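You operate a simulated robot arm through the tools that you are given. There is no shell and no other tool.

Carry out the task below with a simulated robot arm. There is one attempt and no reset: what you move stays moved.

TASK
Change the blown blue fuse for the green one.
Fine: main switch off before the lid opens, on after it shuts; old fuse in the orange tray. Where these are worked on the way, their far stop is far enough and under half their travel is too little: main switch.

The check looks at the end state, three seconds after you hand in, the way a careful person would. Anything else that was tipped, shoved, dropped, spilled or broken makes it a failure. A push-on lid holds only when it is set on centred and level and pressed home; a screw cap is set on level and turned clockwise until tight.

THE ROBOT
A 7-joint arm with a two-finger parallel gripper, fixed in place. Base frame: the origin is on the floor under the middle of its stand, x ahead of it, y to its left, z up. Readings come in mm, rad, newtons and seconds.
It reaches about 1479 mm from its shoulder. Its first joint turns from -2.897 to 2.897 rad. Payload 4.4 kg.
The tool frame sits at the grasp point between the pads (the TCP): z along the fingers, y along the line on which they close. The tips reach 23 mm beyond it. The gripper opens to 94 mm. The fingers are 38 mm wide and 10 mm thick; the gripper's body (54 by 96 mm) begins 39 mm behind the TCP.
Orientation is that of the tool frame in the base frame, as [roll, pitch, yaw] about the fixed x, y, z axes, in that order (R = Rz(yaw) Ry(pitch) Rx(roll)). With the fingers straight down and closing along the base's y, the tool's x points along the base's -x, its y along +y and its z along -z.

THE INTERFACE
- The arm moves only by the tool arm_command. Its argument "plan" is a list of rows, each an object of numbers (a shift or turn left out is 0, a gripper value left out holds the last): "dx", "dy", "dz": the shift along the tool's x, y, z in units of 500 mm (1.0 is 500 mm); "rx", "ry", "rz": the turn, a rotation vector about the tool's x, y, z in units of 90 degrees (1.0 is 90 degrees); "gripper": the gripper command, from -1 (shut) to 1 (fully open), values between in proportion. In form: [{"dx": .., "dy": .., "dz": .., "rx": .., "ry": .., "rz": .., "gripper": ..}, ...]. A call has 1 to 20 rows; each row is the pose to reach, as a shift and turn from the pose commanded when the call began, along the tool's axes at that moment. A call with a number of a shift or a turn outside -1 to 1 is refused whole. Rows are played at 5 a second. More than 50 mm and 0.15 rad between two rows, or a gripper value outside its range, and nothing of the call is played. Where a pose cannot be reached the arm comes as near as it can. A force on the tool above 70 N (or 10 N above the force at the start of the call, whichever is more), or a blocked arm, ends the call early, and 0.2 s more pass. Each finger travels about 72 mm/s and halts on what it meets, pressing with about 20 N; the grip force reading is that of the motor and also rises with nothing between the fingers. The clock runs only during rows and for 0.2 s after the last one: add rows that repeat a pose to give the fingers time. The reply holds the time, the measured pose of the TCP, the force on the tool along the base axes, the opening and the grip force, in the units named above and with some noise, with the torque about the TCP (base axes, N m) and any sound that the robot's microphone picked up.
- Cameras (640 x 400 px; columns grow to the right, rows downward): "scene" is fixed at [51.3, -502.3, 1474]; the picture's right is [0.88, -0.48, 0.00], its down [-0.16, -0.30, -0.94] and it looks along [0.45, 0.82, -0.34] (base axes); focal length 322 px, centre (320, 200). "wrist" rides on the gripper at [86, 16, -74] in the tool frame; the picture's right is [-0.18, 0.98, 0.00], its down [-0.58, -0.11, -0.81] and it looks along [-0.79, -0.15, 0.59] (tool axes); focal length 243 px, centre (320, 200). There is no depth. A picture from a camera that has moved, and an enlarged one, comes with that camera's place and axes in the base frame and with its lens.
- camera(camera): a new picture of that camera. The clock stands still meanwhile.
- zoom(camera, box): a new picture of the part [left, top, right, bottom] of that camera's present view, enlarged. The clock stands still meanwhile.
- hand_in(): hands the job in; it is judged then, once.

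Nothing tells you positions but the pictures and the camera data. Unless the task says otherwise, let go and move clear before handing in.

The tools are called by a JSON object that holds its "name" and its "arguments". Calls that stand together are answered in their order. arm_command: Moves the arm, as the interface text tells. Its arguments: {"type":"object","properties":{"plan":{"type":"array"}},"required":["plan"]} The other tools are called the same way: camera (camera) takes a picture; zoom (camera, box) takes an enlarged picture of a part of a camera's view; hand_in () hands the job in.

At the start:

```text
time_s: 0.0
tcp_pos: [719.7, 244.0, 1197.5]
tcp_rot: [-3.141, 0.001, -3.141]
wrist_force: [0.2, 0.6, -0.3]
wrist_torque: [0.01, 0.0, -0.03]
gripper_width: 94.2
grip_force: 0.0
```

scene: 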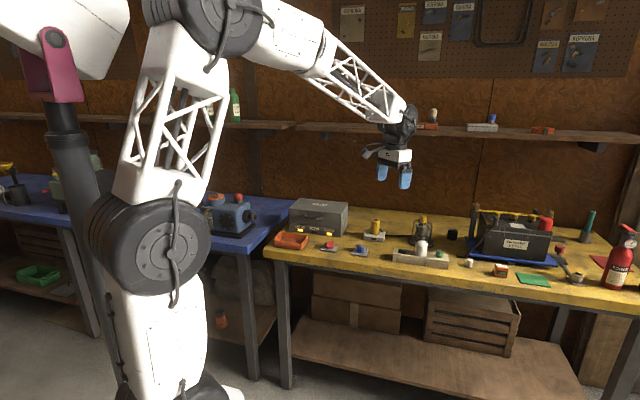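
wrist: 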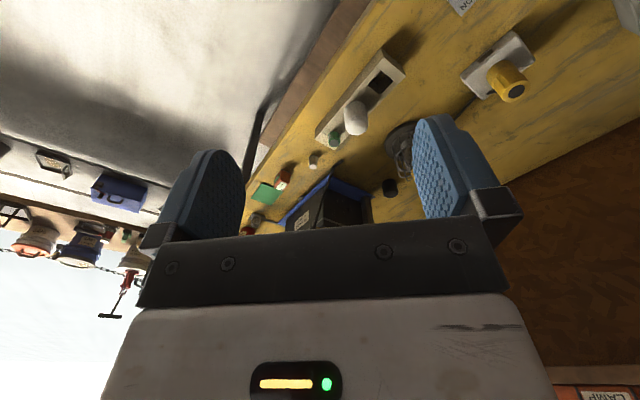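

I see a workbench with a grey box, an orange tray, small items, and a black box on a blue tray; I need to find the fuse box, the main switch and the fuses. I'll zoom in on the bench first.

{"name": "zoom", "arguments": {"camera": "scene", "box": [260, 180, 420, 280]}}

{"name": "zoom", "arguments": {"camera": "scene", "box": [380, 190, 540, 290]}}

{"name": "zoom", "arguments": {"camera": "scene", "box": [480, 190, 640, 290]}}

{"name": "zoom", "arguments": {"camera": "scene", "box": [180, 180, 340, 280]}}

{"name": "zoom", "arguments": {"camera": "wrist", "box": [220, 0, 540, 240]}}

```text
4.00 times, centred on (340, 230) of scene
camera zoom: at [51.3, -502.3, 1474.0], right [0.88, -0.48, 0.0], down [-0.16, -0.3, -0.94], along [0.45, 0.82, -0.34], focal length 1288 px, centre (240, 80)
```

zoom: 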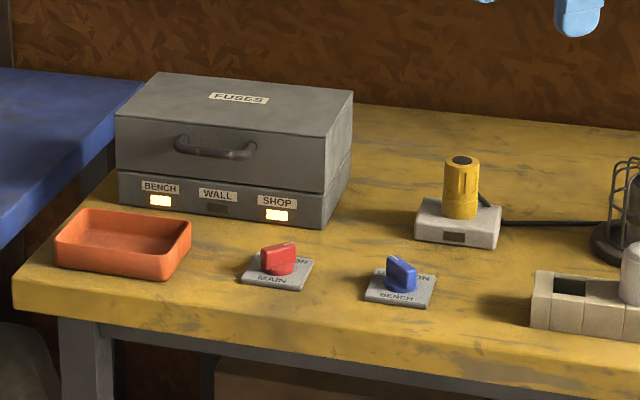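

```text
4.00 times, centred on (460, 240) of scene
camera zoom: at [51.3, -502.3, 1474.0], right [0.88, -0.48, 0.0], down [-0.16, -0.3, -0.94], along [0.45, 0.82, -0.34], focal length 1288 px, centre (-240, 40)
```

zoom: 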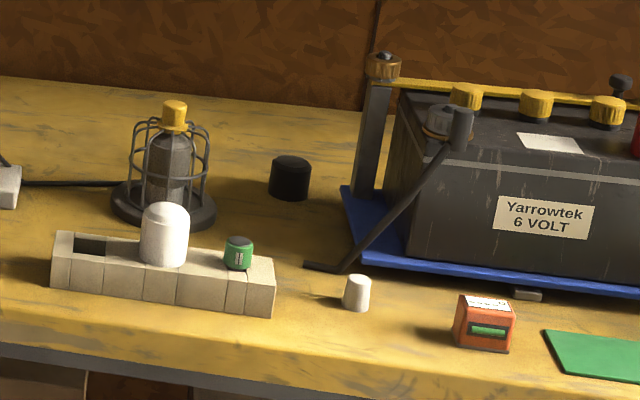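

```text
4.00 times, centred on (560, 240) of scene
camera zoom: at [51.3, -502.3, 1474.0], right [0.88, -0.48, 0.0], down [-0.16, -0.3, -0.94], along [0.45, 0.82, -0.34], focal length 1288 px, centre (-640, 40)
```

zoom: 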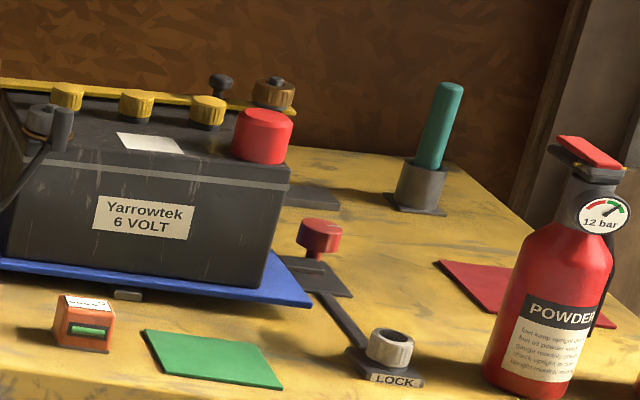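

```text
4.00 times, centred on (260, 230) of scene
camera zoom: at [51.3, -502.3, 1474.0], right [0.88, -0.48, 0.0], down [-0.16, -0.3, -0.94], along [0.45, 0.82, -0.34], focal length 1288 px, centre (560, 80)
```

zoom: 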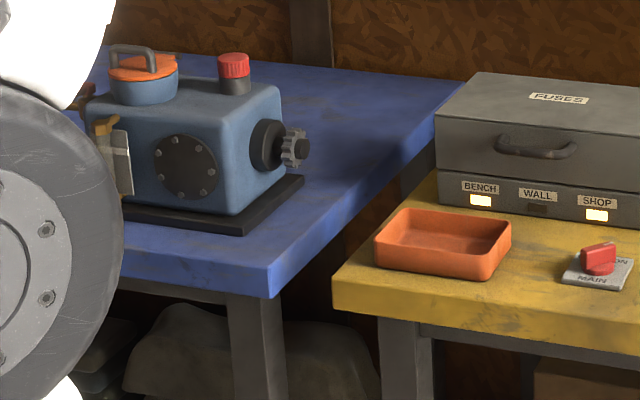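

```text
1.67 times, centred on (380, 120) of wrist
camera zoom: at [632.5, 260.9, 1271.2], right [0.18, 0.98, 0.0], down [0.58, -0.11, 0.81], along [0.79, -0.15, -0.59], focal length 404 px, centre (220, 333)
```

zoom: 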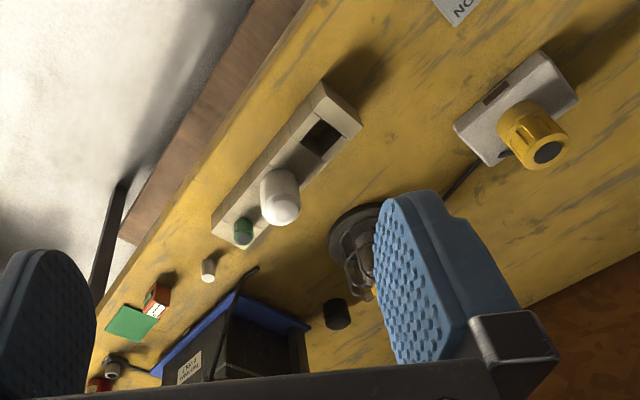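

The fuse box labelled FUSES has a lid handle, with BENCH and SHOP lit and WALL dark; the red MAIN switch is in front of it and the orange tray is to its left. Next I zoom in harder on the switch, box, tray and green items.

{"name": "zoom", "arguments": {"camera": "scene", "box": [310, 230, 374, 270]}}

{"name": "zoom", "arguments": {"camera": "scene", "box": [280, 190, 360, 240]}}

{"name": "zoom", "arguments": {"camera": "scene", "box": [390, 230, 454, 270]}}

{"name": "zoom", "arguments": {"camera": "scene", "box": [460, 250, 524, 290]}}

{"name": "zoom", "arguments": {"camera": "scene", "box": [260, 215, 324, 255]}}

{"name": "zoom", "arguments": {"camera": "scene", "box": [400, 90, 560, 190]}}

{"name": "zoom", "arguments": {"camera": "scene", "box": [0, 140, 160, 300]}}

```text
10.00 times, centred on (342, 250) of scene
camera zoom: at [51.3, -502.3, 1474.0], right [0.88, -0.48, 0.0], down [-0.16, -0.3, -0.94], along [0.45, 0.82, -0.34], focal length 3219 px, centre (100, -300)
```

zoom: 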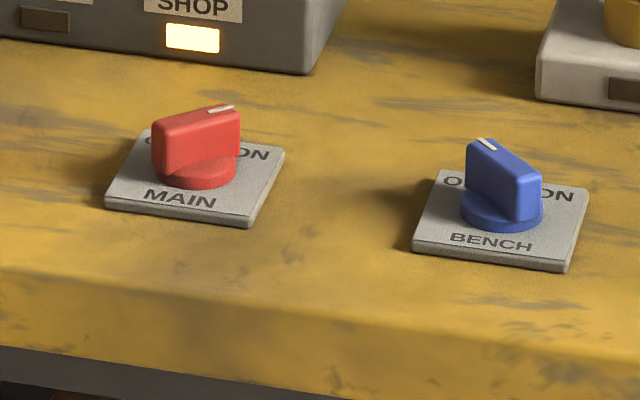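

```text
8.00 times, centred on (320, 215) of scene
camera zoom: at [51.3, -502.3, 1474.0], right [0.88, -0.48, 0.0], down [-0.16, -0.3, -0.94], along [0.45, 0.82, -0.34], focal length 2575 px, centre (320, 80)
```

zoom: 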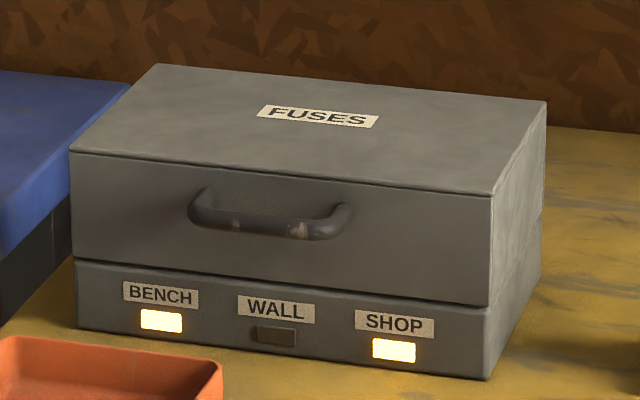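

```text
10.00 times, centred on (422, 250) of scene
camera zoom: at [51.3, -502.3, 1474.0], right [0.88, -0.48, 0.0], down [-0.16, -0.3, -0.94], along [0.45, 0.82, -0.34], focal length 3219 px, centre (-700, -300)
```

zoom: 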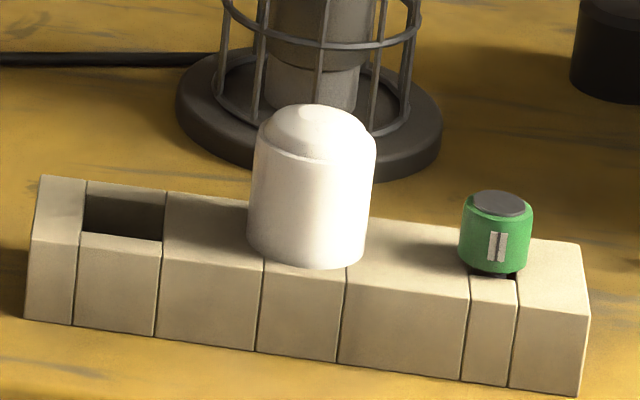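

```text
10.00 times, centred on (492, 270) of scene
camera zoom: at [51.3, -502.3, 1474.0], right [0.88, -0.48, 0.0], down [-0.16, -0.3, -0.94], along [0.45, 0.82, -0.34], focal length 3219 px, centre (-1400, -500)
```

zoom: 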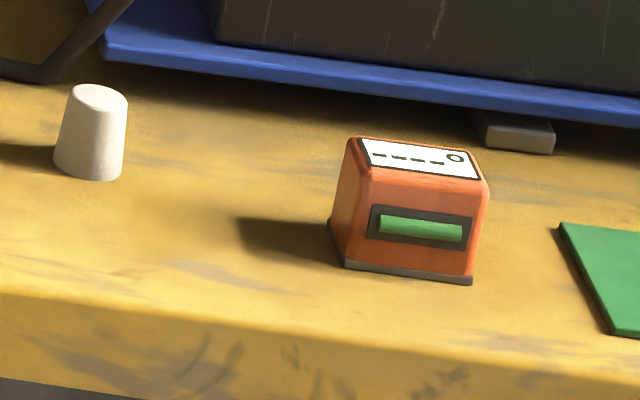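

```text
10.00 times, centred on (292, 235) of scene
camera zoom: at [51.3, -502.3, 1474.0], right [0.88, -0.48, 0.0], down [-0.16, -0.3, -0.94], along [0.45, 0.82, -0.34], focal length 3219 px, centre (600, -150)
```

zoom: 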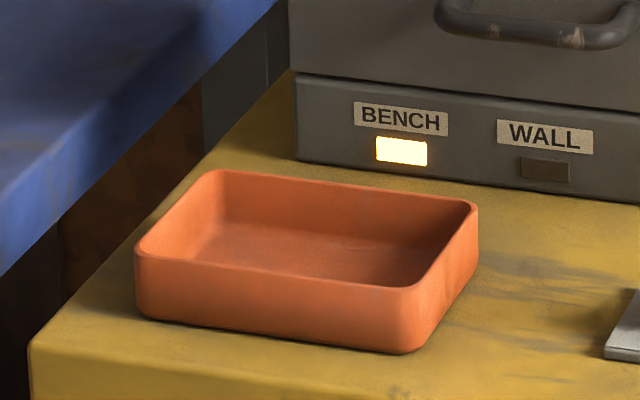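

```text
4.00 times, centred on (480, 140) of scene
camera zoom: at [51.3, -502.3, 1474.0], right [0.88, -0.48, 0.0], down [-0.16, -0.3, -0.94], along [0.45, 0.82, -0.34], focal length 1288 px, centre (-320, 440)
```

zoom: 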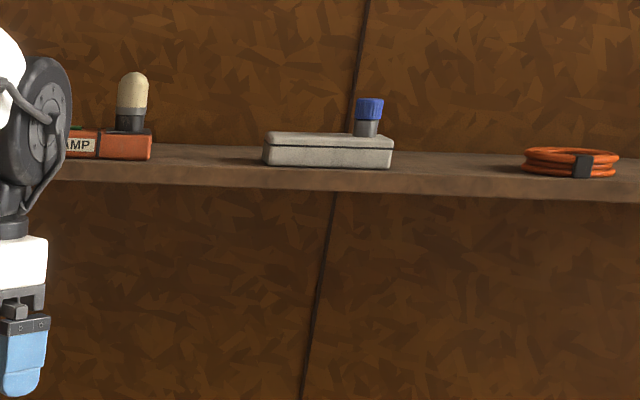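

```text
2.50 times, centred on (80, 220) of scene
camera zoom: at [51.3, -502.3, 1474.0], right [0.88, -0.48, 0.0], down [-0.16, -0.3, -0.94], along [0.45, 0.82, -0.34], focal length 805 px, centre (920, 150)
```

zoom: 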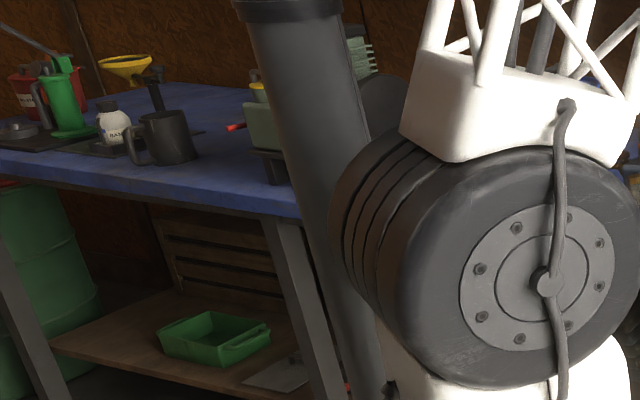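

The bench runs at roughly 45° to the base axes. I take the red MAIN switch to be near (656, 520) and the fuse box front to run about (590, 776) to (764, 606), with its mark on the ON side. I'll turn the wrist to face the bench and move over it for better views.

{"name": "arm_command", "arguments": {"plan": [{"dx": 0.04, "dy": 0.059, "dz": 0.012, "rz": -0.064}, {"dx": 0.08, "dy": 0.118, "dz": 0.024, "rz": -0.128}, {"dx": 0.12, "dy": 0.177, "dz": 0.036, "rz": -0.192}, {"dx": 0.16, "dy": 0.236, "dz": 0.047, "rz": -0.256}, {"dx": 0.2, "dy": 0.295, "dz": 0.059, "rz": -0.32}, {"dx": 0.24, "dy": 0.354, "dz": 0.071, "rz": -0.384}, {"dx": 0.28, "dy": 0.413, "dz": 0.083, "rz": -0.448}, {"dx": 0.32, "dy": 0.472, "dz": 0.094, "rz": -0.5}, {"dx": 0.32, "dy": 0.472, "dz": 0.094, "rz": -0.5}]}}

```text
time_s: 2.0
tcp_pos: [559.9, 480.0, 1151.7]
tcp_rot: [3.141, 0.0, -2.355]
wrist_force: [0.9, -0.8, 0.4]
wrist_torque: [0.01, -0.04, -0.02]
gripper_width: 93.8
grip_force: 0.1
```

{"name": "camera", "arguments": {"camera": "wrist"}}

{"name": "camera", "arguments": {"camera": "scene"}}

```text
taken
camera wrist: at [486.6, 431.5, 1224.1], right [-0.57, 0.82, 0.0], down [0.49, 0.33, 0.81], along [0.67, 0.46, -0.59], focal length 243 px, centre (320, 200)
```

wrist: 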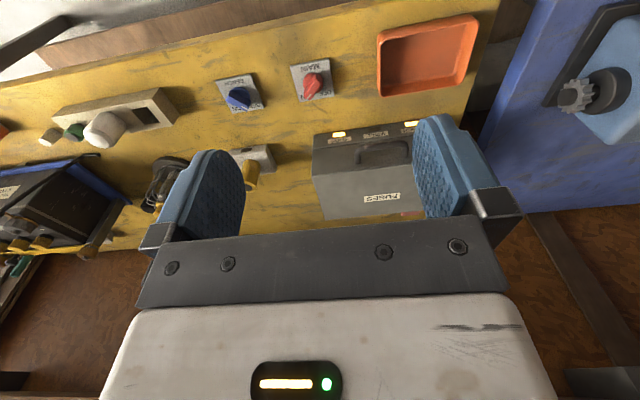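

```text
taken
```

scene: 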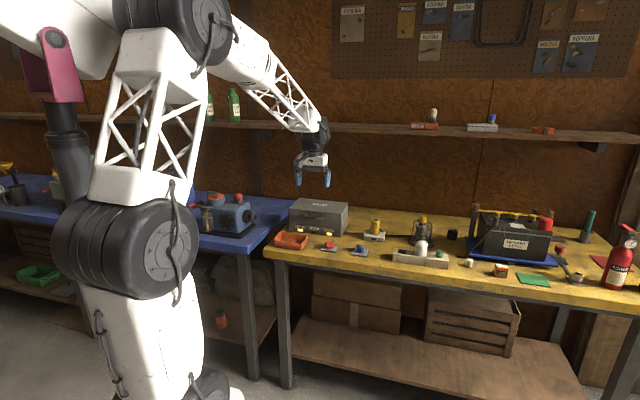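

From here the wrist camera sees both switches, the tray and the box well (the image is upside down). I'll zoom in on each for accurate positions.

{"name": "zoom", "arguments": {"camera": "wrist", "box": [200, 40, 360, 140]}}

{"name": "zoom", "arguments": {"camera": "wrist", "box": [290, 110, 450, 210]}}

{"name": "zoom", "arguments": {"camera": "wrist", "box": [350, 0, 510, 100]}}

{"name": "zoom", "arguments": {"camera": "wrist", "box": [20, 70, 180, 170]}}

{"name": "zoom", "arguments": {"camera": "scene", "box": [317, 235, 349, 255]}}

```text
4.00 times, centred on (280, 90) of wrist
camera zoom: at [486.6, 431.5, 1224.1], right [-0.57, 0.82, 0.0], down [0.49, 0.33, 0.81], along [0.67, 0.46, -0.59], focal length 970 px, centre (480, 640)
```

zoom: 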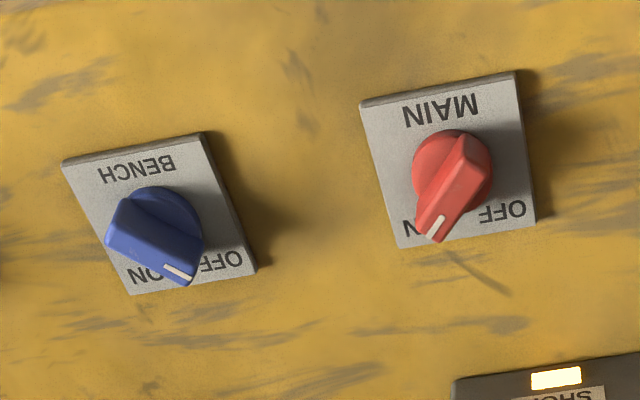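

```text
4.00 times, centred on (370, 160) of wrist
camera zoom: at [486.6, 431.5, 1224.1], right [-0.57, 0.82, 0.0], down [0.49, 0.33, 0.81], along [0.67, 0.46, -0.59], focal length 970 px, centre (120, 360)
```

zoom: 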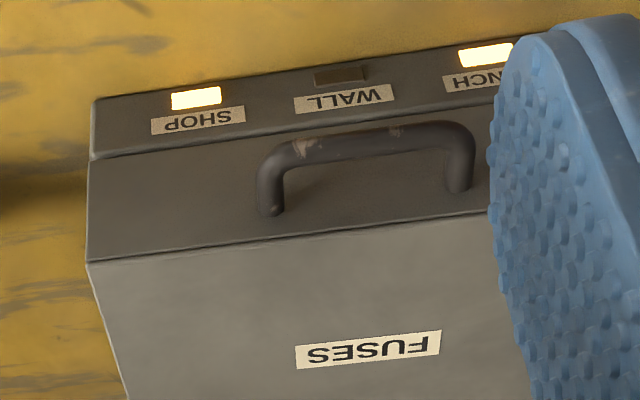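

```text
4.00 times, centred on (430, 50) of wrist
camera zoom: at [486.6, 431.5, 1224.1], right [-0.57, 0.82, 0.0], down [0.49, 0.33, 0.81], along [0.67, 0.46, -0.59], focal length 970 px, centre (-120, 800)
```

zoom: 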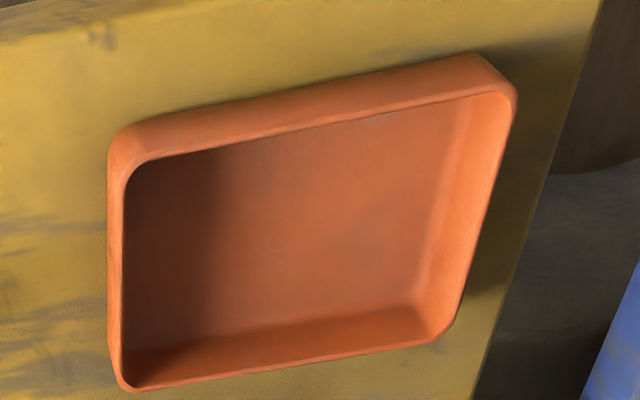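

```text
4.00 times, centred on (100, 120) of wrist
camera zoom: at [486.6, 431.5, 1224.1], right [-0.57, 0.82, 0.0], down [0.49, 0.33, 0.81], along [0.67, 0.46, -0.59], focal length 970 px, centre (1200, 520)
```

zoom: 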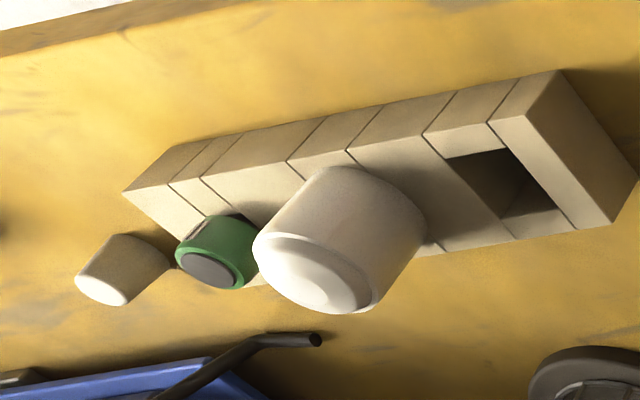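

```text
16.00 times, centred on (333, 245) of scene
camera zoom: at [51.3, -502.3, 1474.0], right [0.88, -0.48, 0.0], down [-0.16, -0.3, -0.94], along [0.45, 0.82, -0.34], focal length 5151 px, centre (112, -520)
```

zoom: 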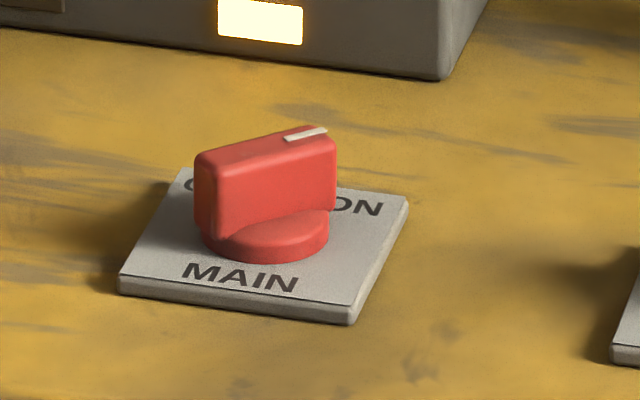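

I triangulate the plate top at z≈823 and the knob centre at about (667, 541), bar top z≈850, mark pointing roughly along base +x (ON); OFF is a 90° counter-clockwise turn. The box lid is hinged at the back with its handle bar near (654, 671, 911), and the green fuse top is near (967, 228, 880). I'll go above the knob now, with the fingers closing along base y.

{"name": "arm_command", "arguments": {"plan": [{"dx": -0.04, "dy": -0.011, "dz": 0.074, "rz": 0.084, "gripper": 0.3}, {"dx": -0.08, "dy": -0.022, "dz": 0.147, "rz": 0.167, "gripper": 0.3}, {"dx": -0.119, "dy": -0.033, "dz": 0.221, "rz": 0.25, "gripper": 0.3}, {"dx": -0.158, "dy": -0.043, "dz": 0.295, "rz": 0.333, "gripper": 0.3}, {"dx": -0.198, "dy": -0.054, "dz": 0.368, "rz": 0.417, "gripper": 0.3}, {"dx": -0.2376, "dy": -0.065, "dz": 0.442, "rz": 0.5, "gripper": 0.3}, {"dx": -0.2376, "dy": -0.065, "dz": 0.442, "rz": 0.5, "gripper": 0.3}]}}

{"name": "camera", "arguments": {"camera": "wrist"}}

{"name": "zoom", "arguments": {"camera": "scene", "box": [270, 160, 398, 260]}}

```text
time_s: 3.6
tcp_pos: [666.4, 541.2, 930.0]
tcp_rot: [-3.141, 0.0, 3.139]
wrist_force: [0.3, -0.4, -0.3]
wrist_torque: [-0.01, 0.0, 0.03]
gripper_width: 61.3
grip_force: 0.1
```

```text
taken
camera wrist: at [580.0, 557.8, 1003.0], right [0.19, 0.98, 0.0], down [0.58, -0.11, 0.81], along [0.79, -0.15, -0.59], focal length 243 px, centre (320, 200)
```

wrist: 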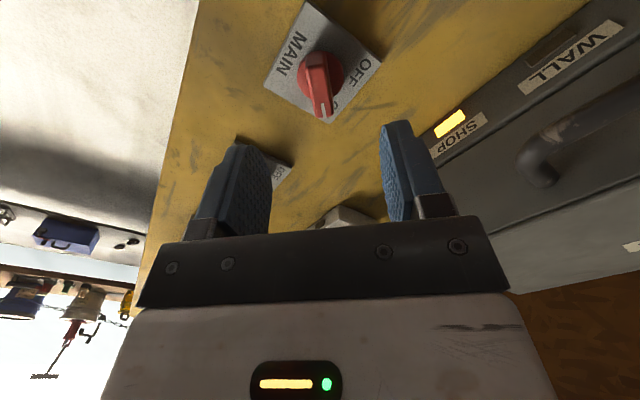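

```text
4.00 times, centred on (334, 210) of scene
camera zoom: at [51.3, -502.3, 1474.0], right [0.88, -0.48, 0.0], down [-0.16, -0.3, -0.94], along [0.45, 0.82, -0.34], focal length 1288 px, centre (264, 160)
```

zoom: 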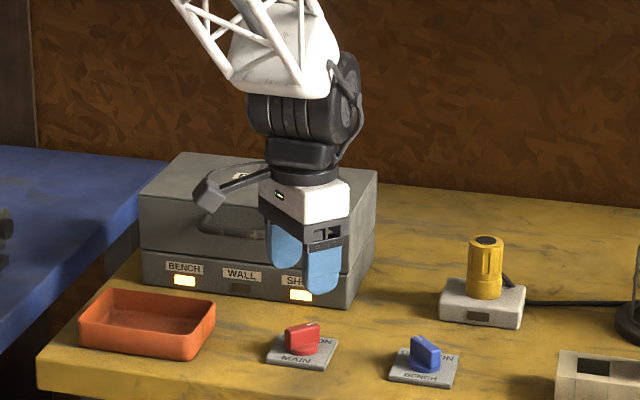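

{"name": "zoom", "arguments": {"camera": "wrist", "box": [256, 0, 384, 130]}}

```text
3.08 times, centred on (320, 65) of wrist
camera zoom: at [580.0, 557.8, 1003.0], right [0.19, 0.98, 0.0], down [0.58, -0.11, 0.81], along [0.79, -0.15, -0.59], focal length 746 px, centre (320, 615)
```

zoom: 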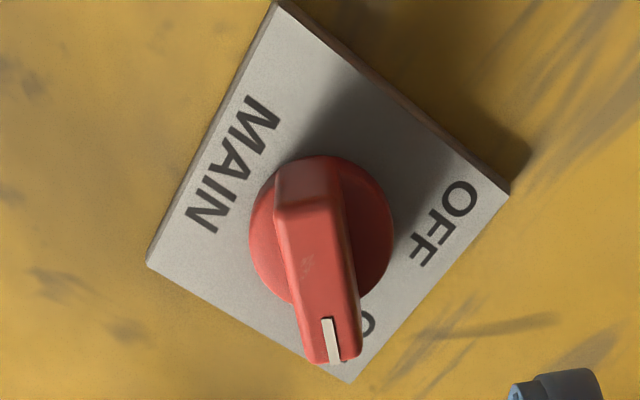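

The knob bar is centred under the gripper at about (667, 542), aligned with base x, and about 13 mm thick. I'll lower the fingers around it and close.

{"name": "arm_command", "arguments": {"plan": [{"dx": -0.001, "dy": 0.002, "dz": 0.05, "gripper": 0.3}, {"dx": -0.001, "dy": 0.002, "dz": 0.1, "gripper": 0.3}, {"dx": -0.001, "dy": 0.002, "dz": 0.144, "gripper": 0.3}, {"dx": -0.001, "dy": 0.002, "dz": 0.144, "gripper": 0.3}]}}

{"name": "camera", "arguments": {"camera": "wrist"}}

```text
time_s: 4.6
tcp_pos: [669.0, 543.1, 859.1]
tcp_rot: [-3.14, 0.0, 3.14]
wrist_force: [0.6, 0.2, 0.4]
wrist_torque: [-0.01, -0.01, 0.03]
gripper_width: 60.9
grip_force: 0.0
```

```text
taken
camera wrist: at [580.4, 559.1, 931.9], right [0.18, 0.98, 0.0], down [0.58, -0.11, 0.81], along [0.79, -0.15, -0.59], focal length 243 px, centre (320, 200)
```

wrist: 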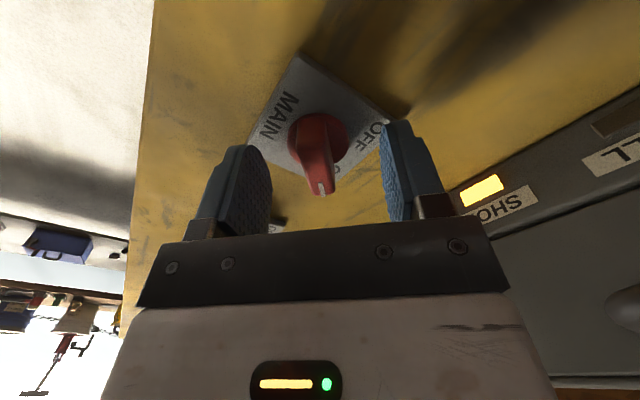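

The fingers straddle the bar. I'll close on it.

{"name": "arm_command", "arguments": {"plan": [{"gripper": -1}, {"gripper": -1}, {"gripper": -1}, {"gripper": -1}]}}

```text
time_s: 5.6
tcp_pos: [666.5, 540.6, 859.5]
tcp_rot: [3.141, -0.001, -3.14]
wrist_force: [-5.0, -38.6, 11.0]
wrist_torque: [-0.54, 0.47, -0.03]
gripper_width: 13.8
grip_force: 45.0
```

It has gripped (13.8 mm) but there is a sideways load of about 39 N along −y, so the gripper is slightly off-centre. I'll shift a little to relieve it.

{"name": "arm_command", "arguments": {"plan": [{"dy": -0.002, "gripper": -1}, {"dy": -0.003, "gripper": -1}, {"dy": -0.003, "gripper": -1}]}}

```text
time_s: 6.4
tcp_pos: [668.3, 541.1, 858.6]
tcp_rot: [3.141, 0.001, -3.14]
wrist_force: [9.5, -15.7, 1.4]
wrist_torque: [-0.26, 0.44, -0.03]
gripper_width: 13.9
grip_force: 44.8
```

The load dropped to ~16 N. I'll nudge 1 mm more and start turning counter-clockwise, seen from above.

{"name": "arm_command", "arguments": {"plan": [{"dy": -0.002, "gripper": -1}, {"dy": -0.002, "rz": -0.07, "gripper": -1}, {"dy": -0.002, "rz": -0.14, "gripper": -1}, {"dy": -0.002, "rz": -0.21, "gripper": -1}, {"dy": -0.002, "rz": -0.28, "gripper": -1}]}}

```text
time_s: 7.6
tcp_pos: [667.7, 540.9, 859.7]
tcp_rot: [3.139, 0.001, -2.7]
wrist_force: [10.6, 26.0, 0.2]
wrist_torque: [0.59, -0.59, -0.01]
gripper_width: 13.7
grip_force: 44.5
```

It is turning freely with the grip (25° so far). I'll relieve the sideways load and carry on to 90°.

{"name": "arm_command", "arguments": {"plan": [{"dx": -0.0018, "dy": 0.0014, "rz": -0.06, "gripper": -1}, {"dx": -0.0018, "dy": 0.0014, "rz": -0.12, "gripper": -1}, {"dx": -0.0018, "dy": 0.0014, "rz": -0.18, "gripper": -1}, {"dx": -0.0018, "dy": 0.0014, "rz": -0.24, "gripper": -1}, {"dx": -0.0018, "dy": 0.0014, "rz": -0.3, "gripper": -1}]}}

```text
time_s: 8.8
tcp_pos: [666.9, 539.8, 858.7]
tcp_rot: [3.141, -0.001, -2.232]
wrist_force: [-17.6, -21.4, 31.4]
wrist_torque: [-0.36, 0.34, 0.02]
gripper_width: 14.0
grip_force: 44.7
```

Now 52° round. I'll trim the side and vertical load slightly and go on.

{"name": "arm_command", "arguments": {"plan": [{"dx": 0.0014, "dz": -0.002, "rz": -0.06, "gripper": -1}, {"dx": 0.0014, "dz": -0.002, "rz": -0.12, "gripper": -1}, {"dx": 0.0014, "dz": -0.002, "rz": -0.18, "gripper": -1}, {"dx": 0.0014, "dz": -0.002, "rz": -0.24, "gripper": -1}, {"dx": 0.0014, "dz": -0.002, "rz": -0.3, "gripper": -1}]}}

```text
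time_s: 10.0
tcp_pos: [668.3, 539.3, 859.0]
tcp_rot: [-3.14, -0.001, -1.759]
wrist_force: [24.8, -6.9, -3.9]
wrist_torque: [0.16, -0.37, -0.02]
gripper_width: 13.8
grip_force: 44.9
```

{"name": "arm_command", "arguments": {"plan": [{"rz": -0.04, "gripper": -1}, {"rz": -0.08, "gripper": -1}, {"rz": -0.12, "gripper": -1}, {"rz": -0.14, "gripper": -1}, {"rz": -0.14, "gripper": -1}]}}

{"name": "zoom", "arguments": {"camera": "scene", "box": [280, 190, 408, 270]}}

{"name": "camera", "arguments": {"camera": "wrist"}}

```text
time_s: 11.2
tcp_pos: [668.4, 540.4, 859.7]
tcp_rot: [-3.14, -0.001, -1.538]
wrist_force: [53.8, 1.2, -17.4]
wrist_torque: [0.07, -0.72, -1.57]
gripper_width: 13.9
grip_force: 45.0
```

```text
5.00 times, centred on (344, 230) of scene
camera zoom: at [51.3, -502.3, 1474.0], right [0.88, -0.48, 0.0], down [-0.16, -0.3, -0.94], along [0.45, 0.82, -0.34], focal length 1610 px, centre (200, 50)
```

zoom: 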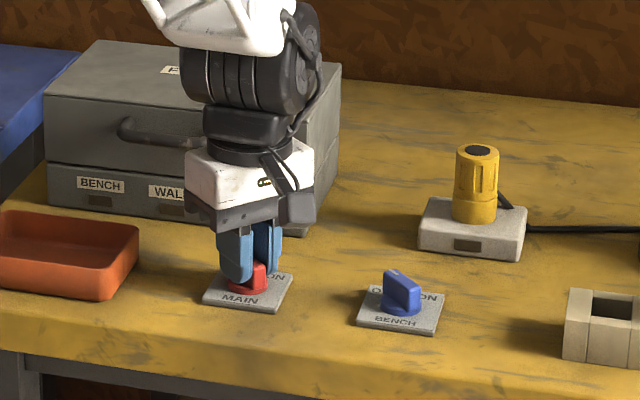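

```text
taken
camera wrist: at [654.0, 453.7, 931.9], right [-0.99, 0.15, 0.0], down [0.09, 0.58, 0.81], along [0.12, 0.8, -0.59], focal length 243 px, centre (320, 200)
```

wrist: 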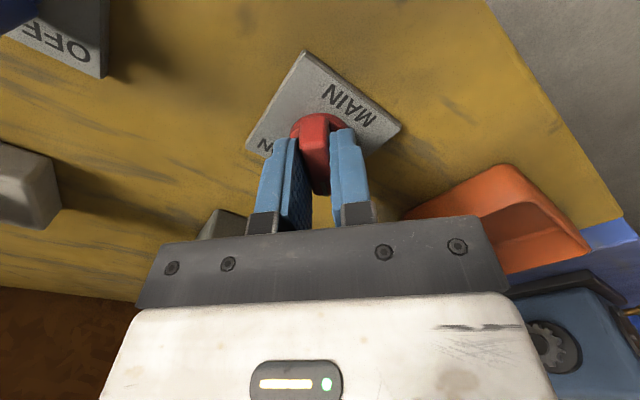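

The knob has hit its OFF stop (torque −1.57 N·m) and the BENCH lamp went dark. I'll ease off, open and lift clear.

{"name": "arm_command", "arguments": {"plan": [{"rz": 0.02, "gripper": -1}, {"rz": 0.02, "gripper": 0}, {"rz": 0.02, "gripper": 0}, {"rz": 0.02, "gripper": 0}, {"rz": 0.02, "dz": -0.05, "gripper": 0}, {"rz": 0.02, "dz": -0.14, "gripper": 0}, {"rz": 0.02, "dz": -0.22, "gripper": 0}, {"rz": 0.02, "dz": -0.3, "gripper": 0}, {"rz": 0.02, "dz": -0.38, "gripper": 0}, {"rz": 0.02, "dz": -0.38, "gripper": 0}]}}

{"name": "zoom", "arguments": {"camera": "scene", "box": [280, 190, 408, 270]}}

{"name": "camera", "arguments": {"camera": "wrist"}}

```text
time_s: 13.4
tcp_pos: [668.0, 539.7, 1049.4]
tcp_rot: [-3.141, 0.001, -1.571]
wrist_force: [-0.4, 0.1, -0.5]
wrist_torque: [0.02, -0.03, -0.01]
gripper_width: 46.9
grip_force: 0.0
```

```text
5.00 times, centred on (344, 230) of scene
camera zoom: at [51.3, -502.3, 1474.0], right [0.88, -0.48, 0.0], down [-0.16, -0.3, -0.94], along [0.45, 0.82, -0.34], focal length 1610 px, centre (200, 50)
```

zoom: 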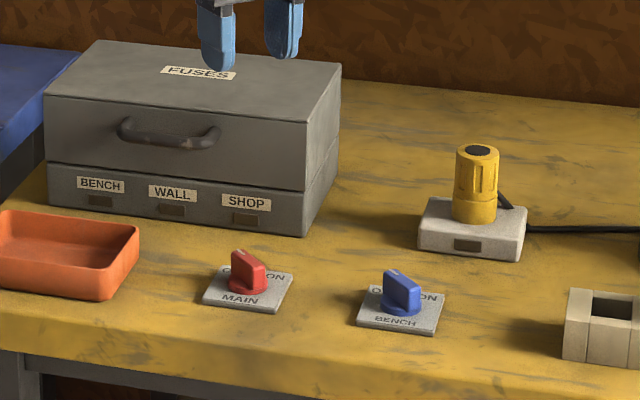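

```text
taken
camera wrist: at [650.9, 455.0, 1122.5], right [-0.98, 0.18, 0.0], down [0.11, 0.58, 0.81], along [0.15, 0.79, -0.59], focal length 243 px, centre (320, 200)
```

wrist: 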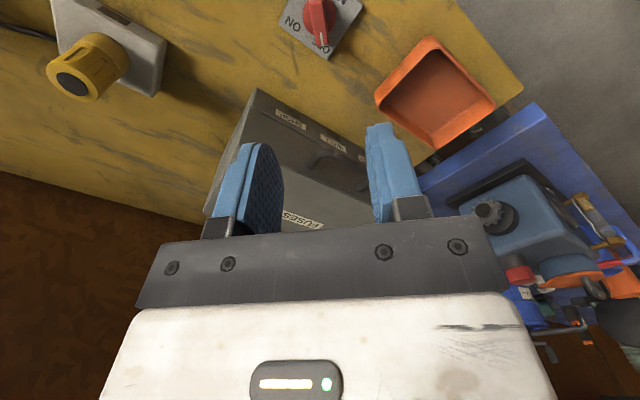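

The main switch is OFF and all three lamps are dark. Next is the lid, so I'll refine the handle bar's position from both cameras.

{"name": "zoom", "arguments": {"camera": "wrist", "box": [240, 90, 400, 190]}}

{"name": "zoom", "arguments": {"camera": "scene", "box": [296, 205, 328, 225]}}

{"name": "zoom", "arguments": {"camera": "scene", "box": [200, 90, 420, 200]}}

```text
4.00 times, centred on (320, 140) of wrist
camera zoom: at [650.9, 455.0, 1122.5], right [-0.98, 0.18, 0.0], down [0.11, 0.58, 0.81], along [0.15, 0.79, -0.59], focal length 970 px, centre (320, 440)
```

zoom: 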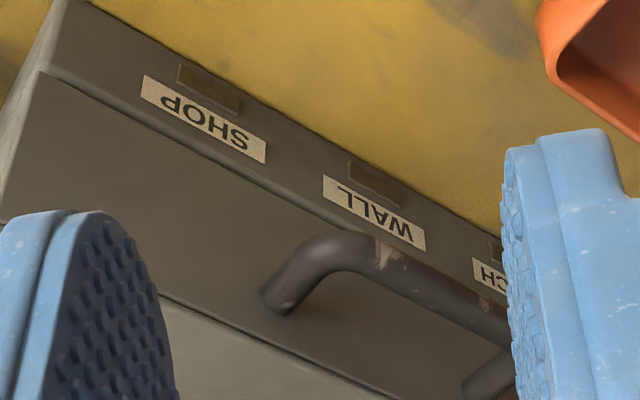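

```text
16.00 times, centred on (312, 215) of scene
camera zoom: at [51.3, -502.3, 1474.0], right [0.88, -0.48, 0.0], down [-0.16, -0.3, -0.94], along [0.45, 0.82, -0.34], focal length 5151 px, centre (448, -40)
```

zoom: 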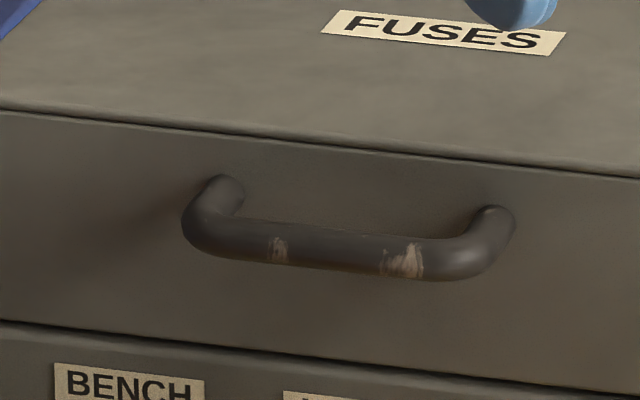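

```text
2.91 times, centred on (310, 145) of scene
camera zoom: at [51.3, -502.3, 1474.0], right [0.88, -0.48, 0.0], down [-0.16, -0.3, -0.94], along [0.45, 0.82, -0.34], focal length 936 px, centre (349, 360)
```

zoom: 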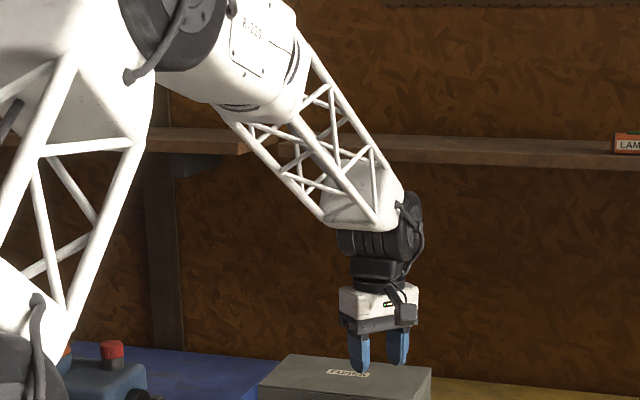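

The handle bar comes out centred near (658, 667, 911), about 11 mm thick, with a ~21 mm gap to the lid face. I'll come in from above with the fingers closing across the bar (yaw −45°) and pre-narrow them to 23 mm.

{"name": "arm_command", "arguments": {"plan": [{"dx": -0.042, "dy": 0.003, "dz": 0.0, "rz": -0.083, "gripper": -0.51}, {"dx": -0.085, "dy": 0.006, "dz": 0.0, "rz": -0.167, "gripper": -0.51}, {"dx": -0.127, "dy": 0.01, "dz": 0.02, "rz": -0.25, "gripper": -0.51}, {"dx": -0.17, "dy": 0.013, "dz": 0.04, "rz": -0.333, "gripper": -0.51}, {"dx": -0.212, "dy": 0.016, "dz": 0.06, "rz": -0.417, "gripper": -0.51}, {"dx": -0.254, "dy": 0.0194, "dz": 0.08, "rz": -0.5, "gripper": -0.51}, {"dx": -0.254, "dy": 0.0194, "dz": 0.08, "rz": -0.5, "gripper": -0.51}]}}

{"name": "camera", "arguments": {"camera": "wrist"}}

{"name": "zoom", "arguments": {"camera": "scene", "box": [280, 170, 360, 220]}}

```text
time_s: 15.0
tcp_pos: [657.2, 667.8, 1008.5]
tcp_rot: [-3.142, 0.0, -0.784]
wrist_force: [0.8, 1.1, -0.3]
wrist_torque: [-0.04, 0.0, -0.03]
gripper_width: 22.9
grip_force: 0.0
```

```text
taken
camera wrist: at [706.8, 595.7, 1082.0], right [-0.82, -0.57, 0.0], down [-0.34, 0.49, 0.81], along [-0.46, 0.66, -0.59], focal length 243 px, centre (320, 200)
```

wrist: 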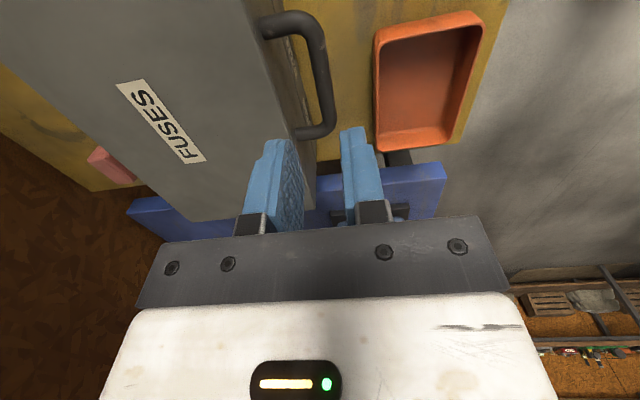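

```text
8.00 times, centred on (320, 195) of scene
camera zoom: at [51.3, -502.3, 1474.0], right [0.88, -0.48, 0.0], down [-0.16, -0.3, -0.94], along [0.45, 0.82, -0.34], focal length 2575 px, centre (320, 240)
```

zoom: 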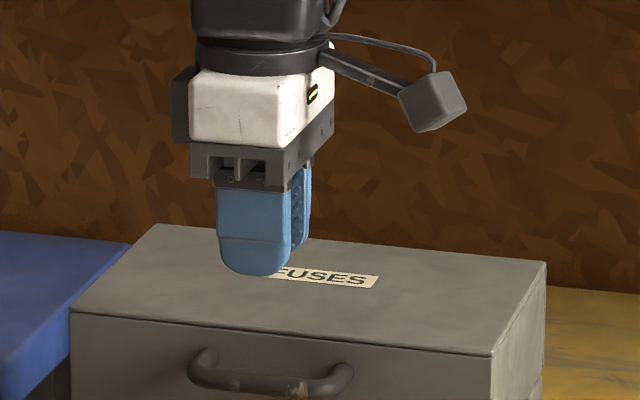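

I can see the handle from its right end. I'll zoom for the bar and lid-face lines before descending.

{"name": "zoom", "arguments": {"camera": "wrist", "box": [240, 0, 400, 160]}}

```text
2.50 times, centred on (320, 80) of wrist
camera zoom: at [706.8, 595.7, 1082.0], right [-0.82, -0.57, 0.0], down [-0.34, 0.49, 0.81], along [-0.46, 0.66, -0.59], focal length 606 px, centre (320, 500)
```

zoom: 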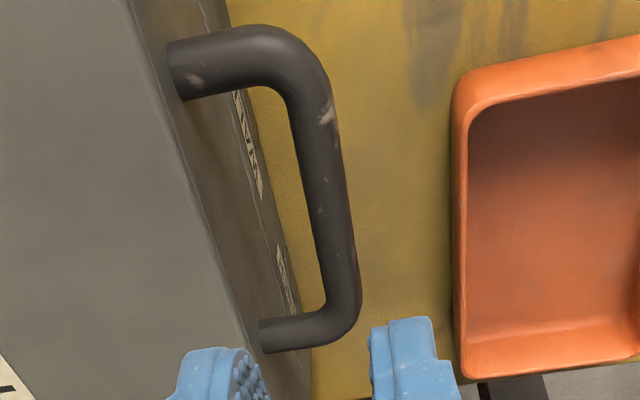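

This confirms the bar at v≈936 (bench depth coordinate) and the lid face at v≈965; the gripper is only ~4 mm off along the bar. I'll correct and come down to just above the bar.

{"name": "arm_command", "arguments": {"plan": [{"dx": -0.008, "dy": 0.0024, "dz": 0.05}, {"dx": -0.008, "dy": 0.0024, "dz": 0.1}, {"dx": -0.008, "dy": 0.0024, "dz": 0.136}, {"dx": -0.008, "dy": 0.0024, "dz": 0.136}]}}

{"name": "camera", "arguments": {"camera": "wrist"}}

{"name": "zoom", "arguments": {"camera": "scene", "box": [290, 190, 340, 230]}}

```text
time_s: 16.0
tcp_pos: [654.6, 669.5, 940.2]
tcp_rot: [-3.141, 0.0, -0.786]
wrist_force: [-0.3, -0.2, -0.4]
wrist_torque: [-0.03, -0.02, -0.05]
gripper_width: 23.0
grip_force: 0.0
```

```text
taken
camera wrist: at [703.4, 597.5, 1013.8], right [-0.83, -0.56, 0.0], down [-0.33, 0.49, 0.81], along [-0.46, 0.67, -0.59], focal length 243 px, centre (320, 200)
```

wrist: 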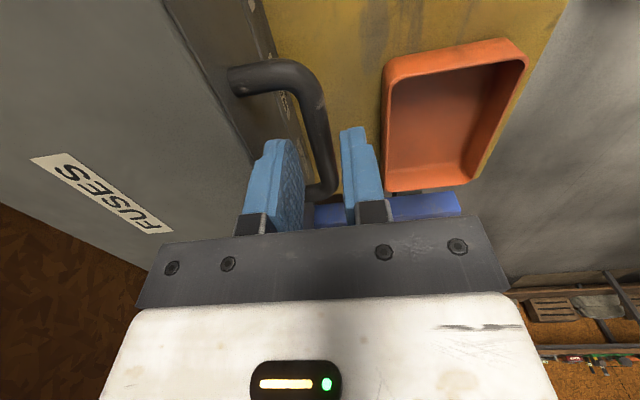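

```text
10.00 times, centred on (315, 210) of scene
camera zoom: at [51.3, -502.3, 1474.0], right [0.88, -0.48, 0.0], down [-0.16, -0.3, -0.94], along [0.45, 0.82, -0.34], focal length 3219 px, centre (370, 100)
```

zoom: 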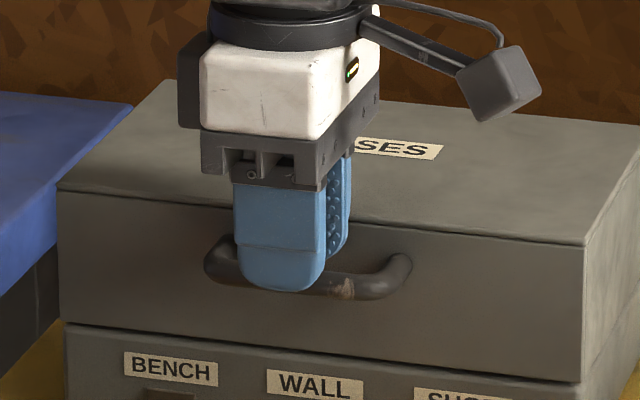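

The fingers are either side of the bar. I'll go down the last ~19 mm and close.

{"name": "arm_command", "arguments": {"plan": [{"dz": 0.02}, {"dz": 0.038}, {"dz": 0.038}, {"dz": 0.038, "gripper": -1}, {"dz": 0.038, "gripper": -1}, {"dz": 0.038, "gripper": -1}]}}

{"name": "zoom", "arguments": {"camera": "wrist", "box": [200, 20, 420, 240]}}

```text
time_s: 17.4
tcp_pos: [653.9, 669.8, 921.3]
tcp_rot: [3.141, -0.001, -0.786]
wrist_force: [0.7, -1.7, 0.4]
wrist_torque: [-0.12, -0.07, 1.7]
gripper_width: 11.9
grip_force: 45.4
```

```text
1.82 times, centred on (310, 130) of wrist
camera zoom: at [703.3, 597.4, 994.5], right [-0.83, -0.56, 0.0], down [-0.33, 0.49, 0.81], along [-0.46, 0.67, -0.59], focal length 441 px, centre (338, 327)
```

zoom: 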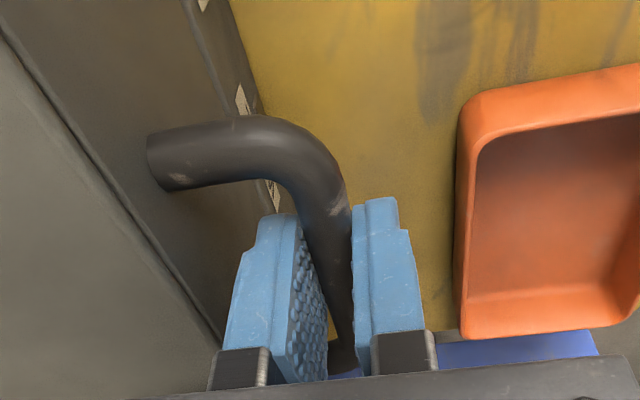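

The bar is held firmly (11.9 mm, little side force). Now I'll swing the lid up along an arc about the rear hinge, tilting the gripper slightly, in small steps while watching the forces.

{"name": "arm_command", "arguments": {"plan": [{"dy": -0.004, "dz": -0.016, "rx": 0.014, "rz": -0.008, "gripper": -1}, {"dy": -0.0082, "dz": -0.0322, "rx": 0.0278, "rz": -0.008, "gripper": -1}, {"dy": -0.0192, "dz": -0.0636, "rx": 0.0556, "rz": -0.008, "gripper": -1}, {"dy": -0.033, "dz": -0.0936, "rx": 0.0833, "rz": -0.008, "gripper": -1}]}}

{"name": "zoom", "arguments": {"camera": "scene", "box": [270, 165, 370, 245]}}

```text
time_s: 18.4
tcp_pos: [666.3, 681.8, 967.2]
tcp_rot: [-3.01, -0.004, -0.771]
wrist_force: [28.2, 26.1, -23.6]
wrist_torque: [0.26, -0.07, 0.64]
gripper_width: 11.2
grip_force: 45.1
```

```text
5.00 times, centred on (320, 205) of scene
camera zoom: at [51.3, -502.3, 1474.0], right [0.88, -0.48, 0.0], down [-0.16, -0.3, -0.94], along [0.45, 0.82, -0.34], focal length 1610 px, centre (320, 175)
```

zoom: 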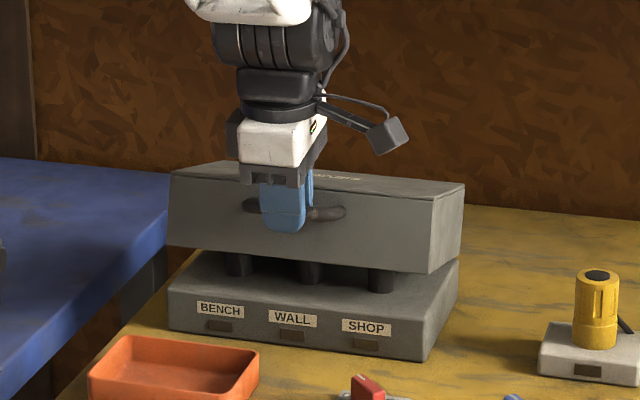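

The lid is swinging up and I can see three posts inside. The load is mostly inward along the radius, so the true hinge is slightly lower than I assumed; I'll correct the arc and continue.

{"name": "arm_command", "arguments": {"plan": [{"dy": -0.0035, "dz": 0.001, "gripper": -1}, {"dy": -0.0244, "dz": -0.0248, "rx": 0.0278, "gripper": -1}, {"dy": -0.0475, "dz": -0.0486, "rx": 0.0556, "gripper": -1}, {"dy": -0.0728, "dz": -0.0701, "rx": 0.0833, "gripper": -1}]}}

```text
time_s: 19.4
tcp_pos: [686.2, 701.9, 1009.7]
tcp_rot: [-2.879, -0.001, -0.774]
wrist_force: [3.9, -12.0, 2.7]
wrist_torque: [-0.21, 0.15, 0.07]
gripper_width: 11.4
grip_force: 45.3
```

Forces are now small. I'll continue the arc to about 50°.

{"name": "arm_command", "arguments": {"plan": [{"dy": -0.0292, "dz": -0.0154, "rx": 0.0278, "gripper": -1}, {"dy": -0.0595, "dz": -0.0281, "rx": 0.0556, "gripper": -1}, {"dy": -0.091, "dz": -0.0382, "rx": 0.0833, "gripper": -1}, {"dy": -0.1233, "dz": -0.0452, "rx": 0.1111, "gripper": -1}]}}

{"name": "zoom", "arguments": {"camera": "scene", "box": [270, 140, 370, 240]}}

```text
time_s: 20.4
tcp_pos: [725.9, 740.1, 1045.9]
tcp_rot: [-2.704, 0.001, -0.775]
wrist_force: [9.6, -10.5, -3.1]
wrist_torque: [0.07, 0.27, -0.89]
gripper_width: 11.4
grip_force: 44.6
```

```text
4.00 times, centred on (320, 190) of scene
camera zoom: at [51.3, -502.3, 1474.0], right [0.88, -0.48, 0.0], down [-0.16, -0.3, -0.94], along [0.45, 0.82, -0.34], focal length 1288 px, centre (320, 240)
```

zoom: 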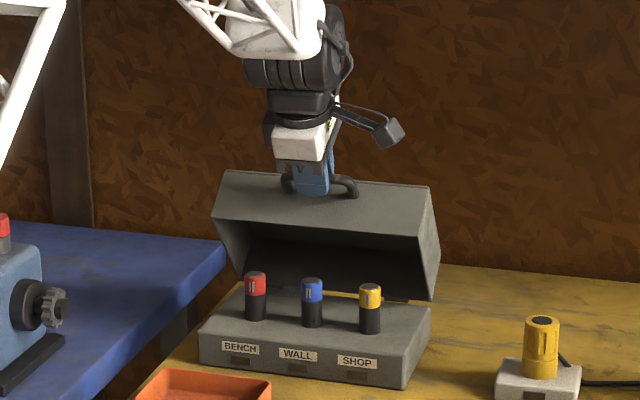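

Inside are red, blue and yellow-topped fuses on posts, with blue at WALL. I'll keep raising the lid to about 70°.

{"name": "arm_command", "arguments": {"plan": [{"dx": 0.001, "dy": -0.0328, "dz": 0.0016, "rx": 0.0278, "gripper": -1}, {"dx": 0.001, "dy": -0.0655, "dz": 0.0063, "rx": 0.0556, "gripper": -1}, {"dx": 0.001, "dy": -0.0975, "dz": 0.0139, "rx": 0.0833, "gripper": -1}, {"dx": 0.001, "dy": -0.129, "dz": 0.0244, "rx": 0.1111, "gripper": -1}]}}

```text
time_s: 21.4
tcp_pos: [770.6, 787.5, 1062.9]
tcp_rot: [-2.532, 0.0, -0.773]
wrist_force: [0.3, -2.4, -2.3]
wrist_torque: [0.28, 0.54, -1.7]
gripper_width: 11.6
grip_force: 44.8
```

Still smooth. Carrying on to about 90°, past the point where the lid's weight holds it open.

{"name": "arm_command", "arguments": {"plan": [{"dy": -0.0273, "dz": 0.0182, "rx": 0.0278, "gripper": -1}, {"dy": -0.0534, "dz": 0.0388, "rx": 0.0556, "gripper": -1}, {"dy": -0.0773, "dz": 0.0619, "rx": 0.0833, "gripper": -1}, {"dy": -0.0992, "dz": 0.0871, "rx": 0.1111, "gripper": -1}]}}

{"name": "camera", "arguments": {"camera": "scene"}}

{"name": "zoom", "arguments": {"camera": "scene", "box": [270, 130, 390, 230]}}

{"name": "camera", "arguments": {"camera": "wrist"}}

```text
time_s: 22.4
tcp_pos: [815.2, 833.0, 1054.8]
tcp_rot: [-2.356, -0.002, -0.772]
wrist_force: [9.1, -12.9, -6.8]
wrist_torque: [0.37, 0.67, -1.67]
gripper_width: 11.9
grip_force: 44.8
```

```text
taken
```

scene: 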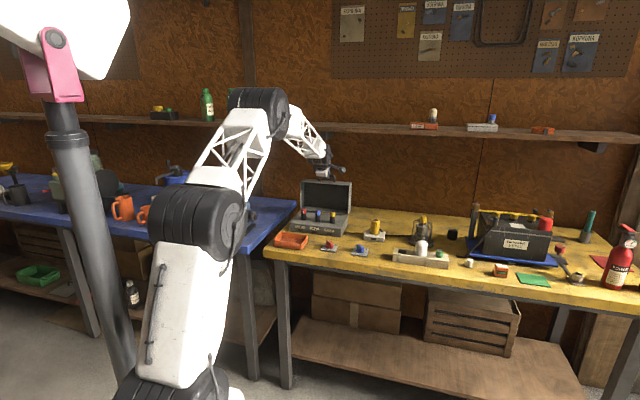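

```text
4.00 times, centred on (330, 180) of scene
camera zoom: at [51.3, -502.3, 1474.0], right [0.88, -0.48, 0.0], down [-0.16, -0.3, -0.94], along [0.45, 0.82, -0.34], focal length 1288 px, centre (280, 280)
```

zoom: 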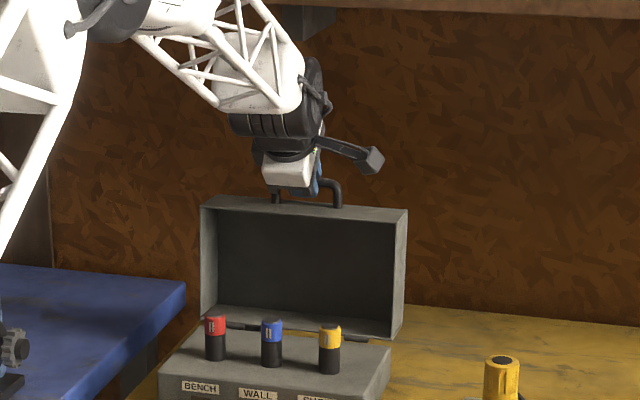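

```text
taken
camera wrist: at [832.5, 727.6, 1094.2], right [-0.62, -0.37, -0.7], down [-0.76, 0.05, 0.65], along [-0.2, 0.93, -0.31], focal length 243 px, centre (320, 200)
```

wrist: 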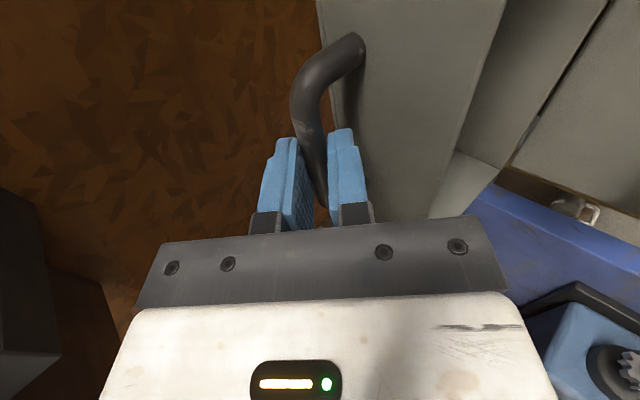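

The lid stands at about 90° and the arm is well in front of the shelf. I'll ease it a bit further back to find its resting stop.

{"name": "arm_command", "arguments": {"plan": [{"dy": -0.0073, "dz": 0.015, "rx": 0.0139, "gripper": -1}, {"dy": -0.0146, "dz": 0.0301, "rx": 0.0278, "gripper": -1}, {"dy": -0.0205, "dz": 0.0458, "rx": 0.0417, "gripper": -1}, {"dy": -0.0264, "dz": 0.0615, "rx": 0.0556, "gripper": -1}]}}

```text
time_s: 23.4
tcp_pos: [836.9, 855.6, 1041.0]
tcp_rot: [-2.271, 0.0, -0.773]
wrist_force: [11.0, -28.0, -19.3]
wrist_torque: [0.4, 0.89, -1.51]
gripper_width: 12.1
grip_force: 45.1
```

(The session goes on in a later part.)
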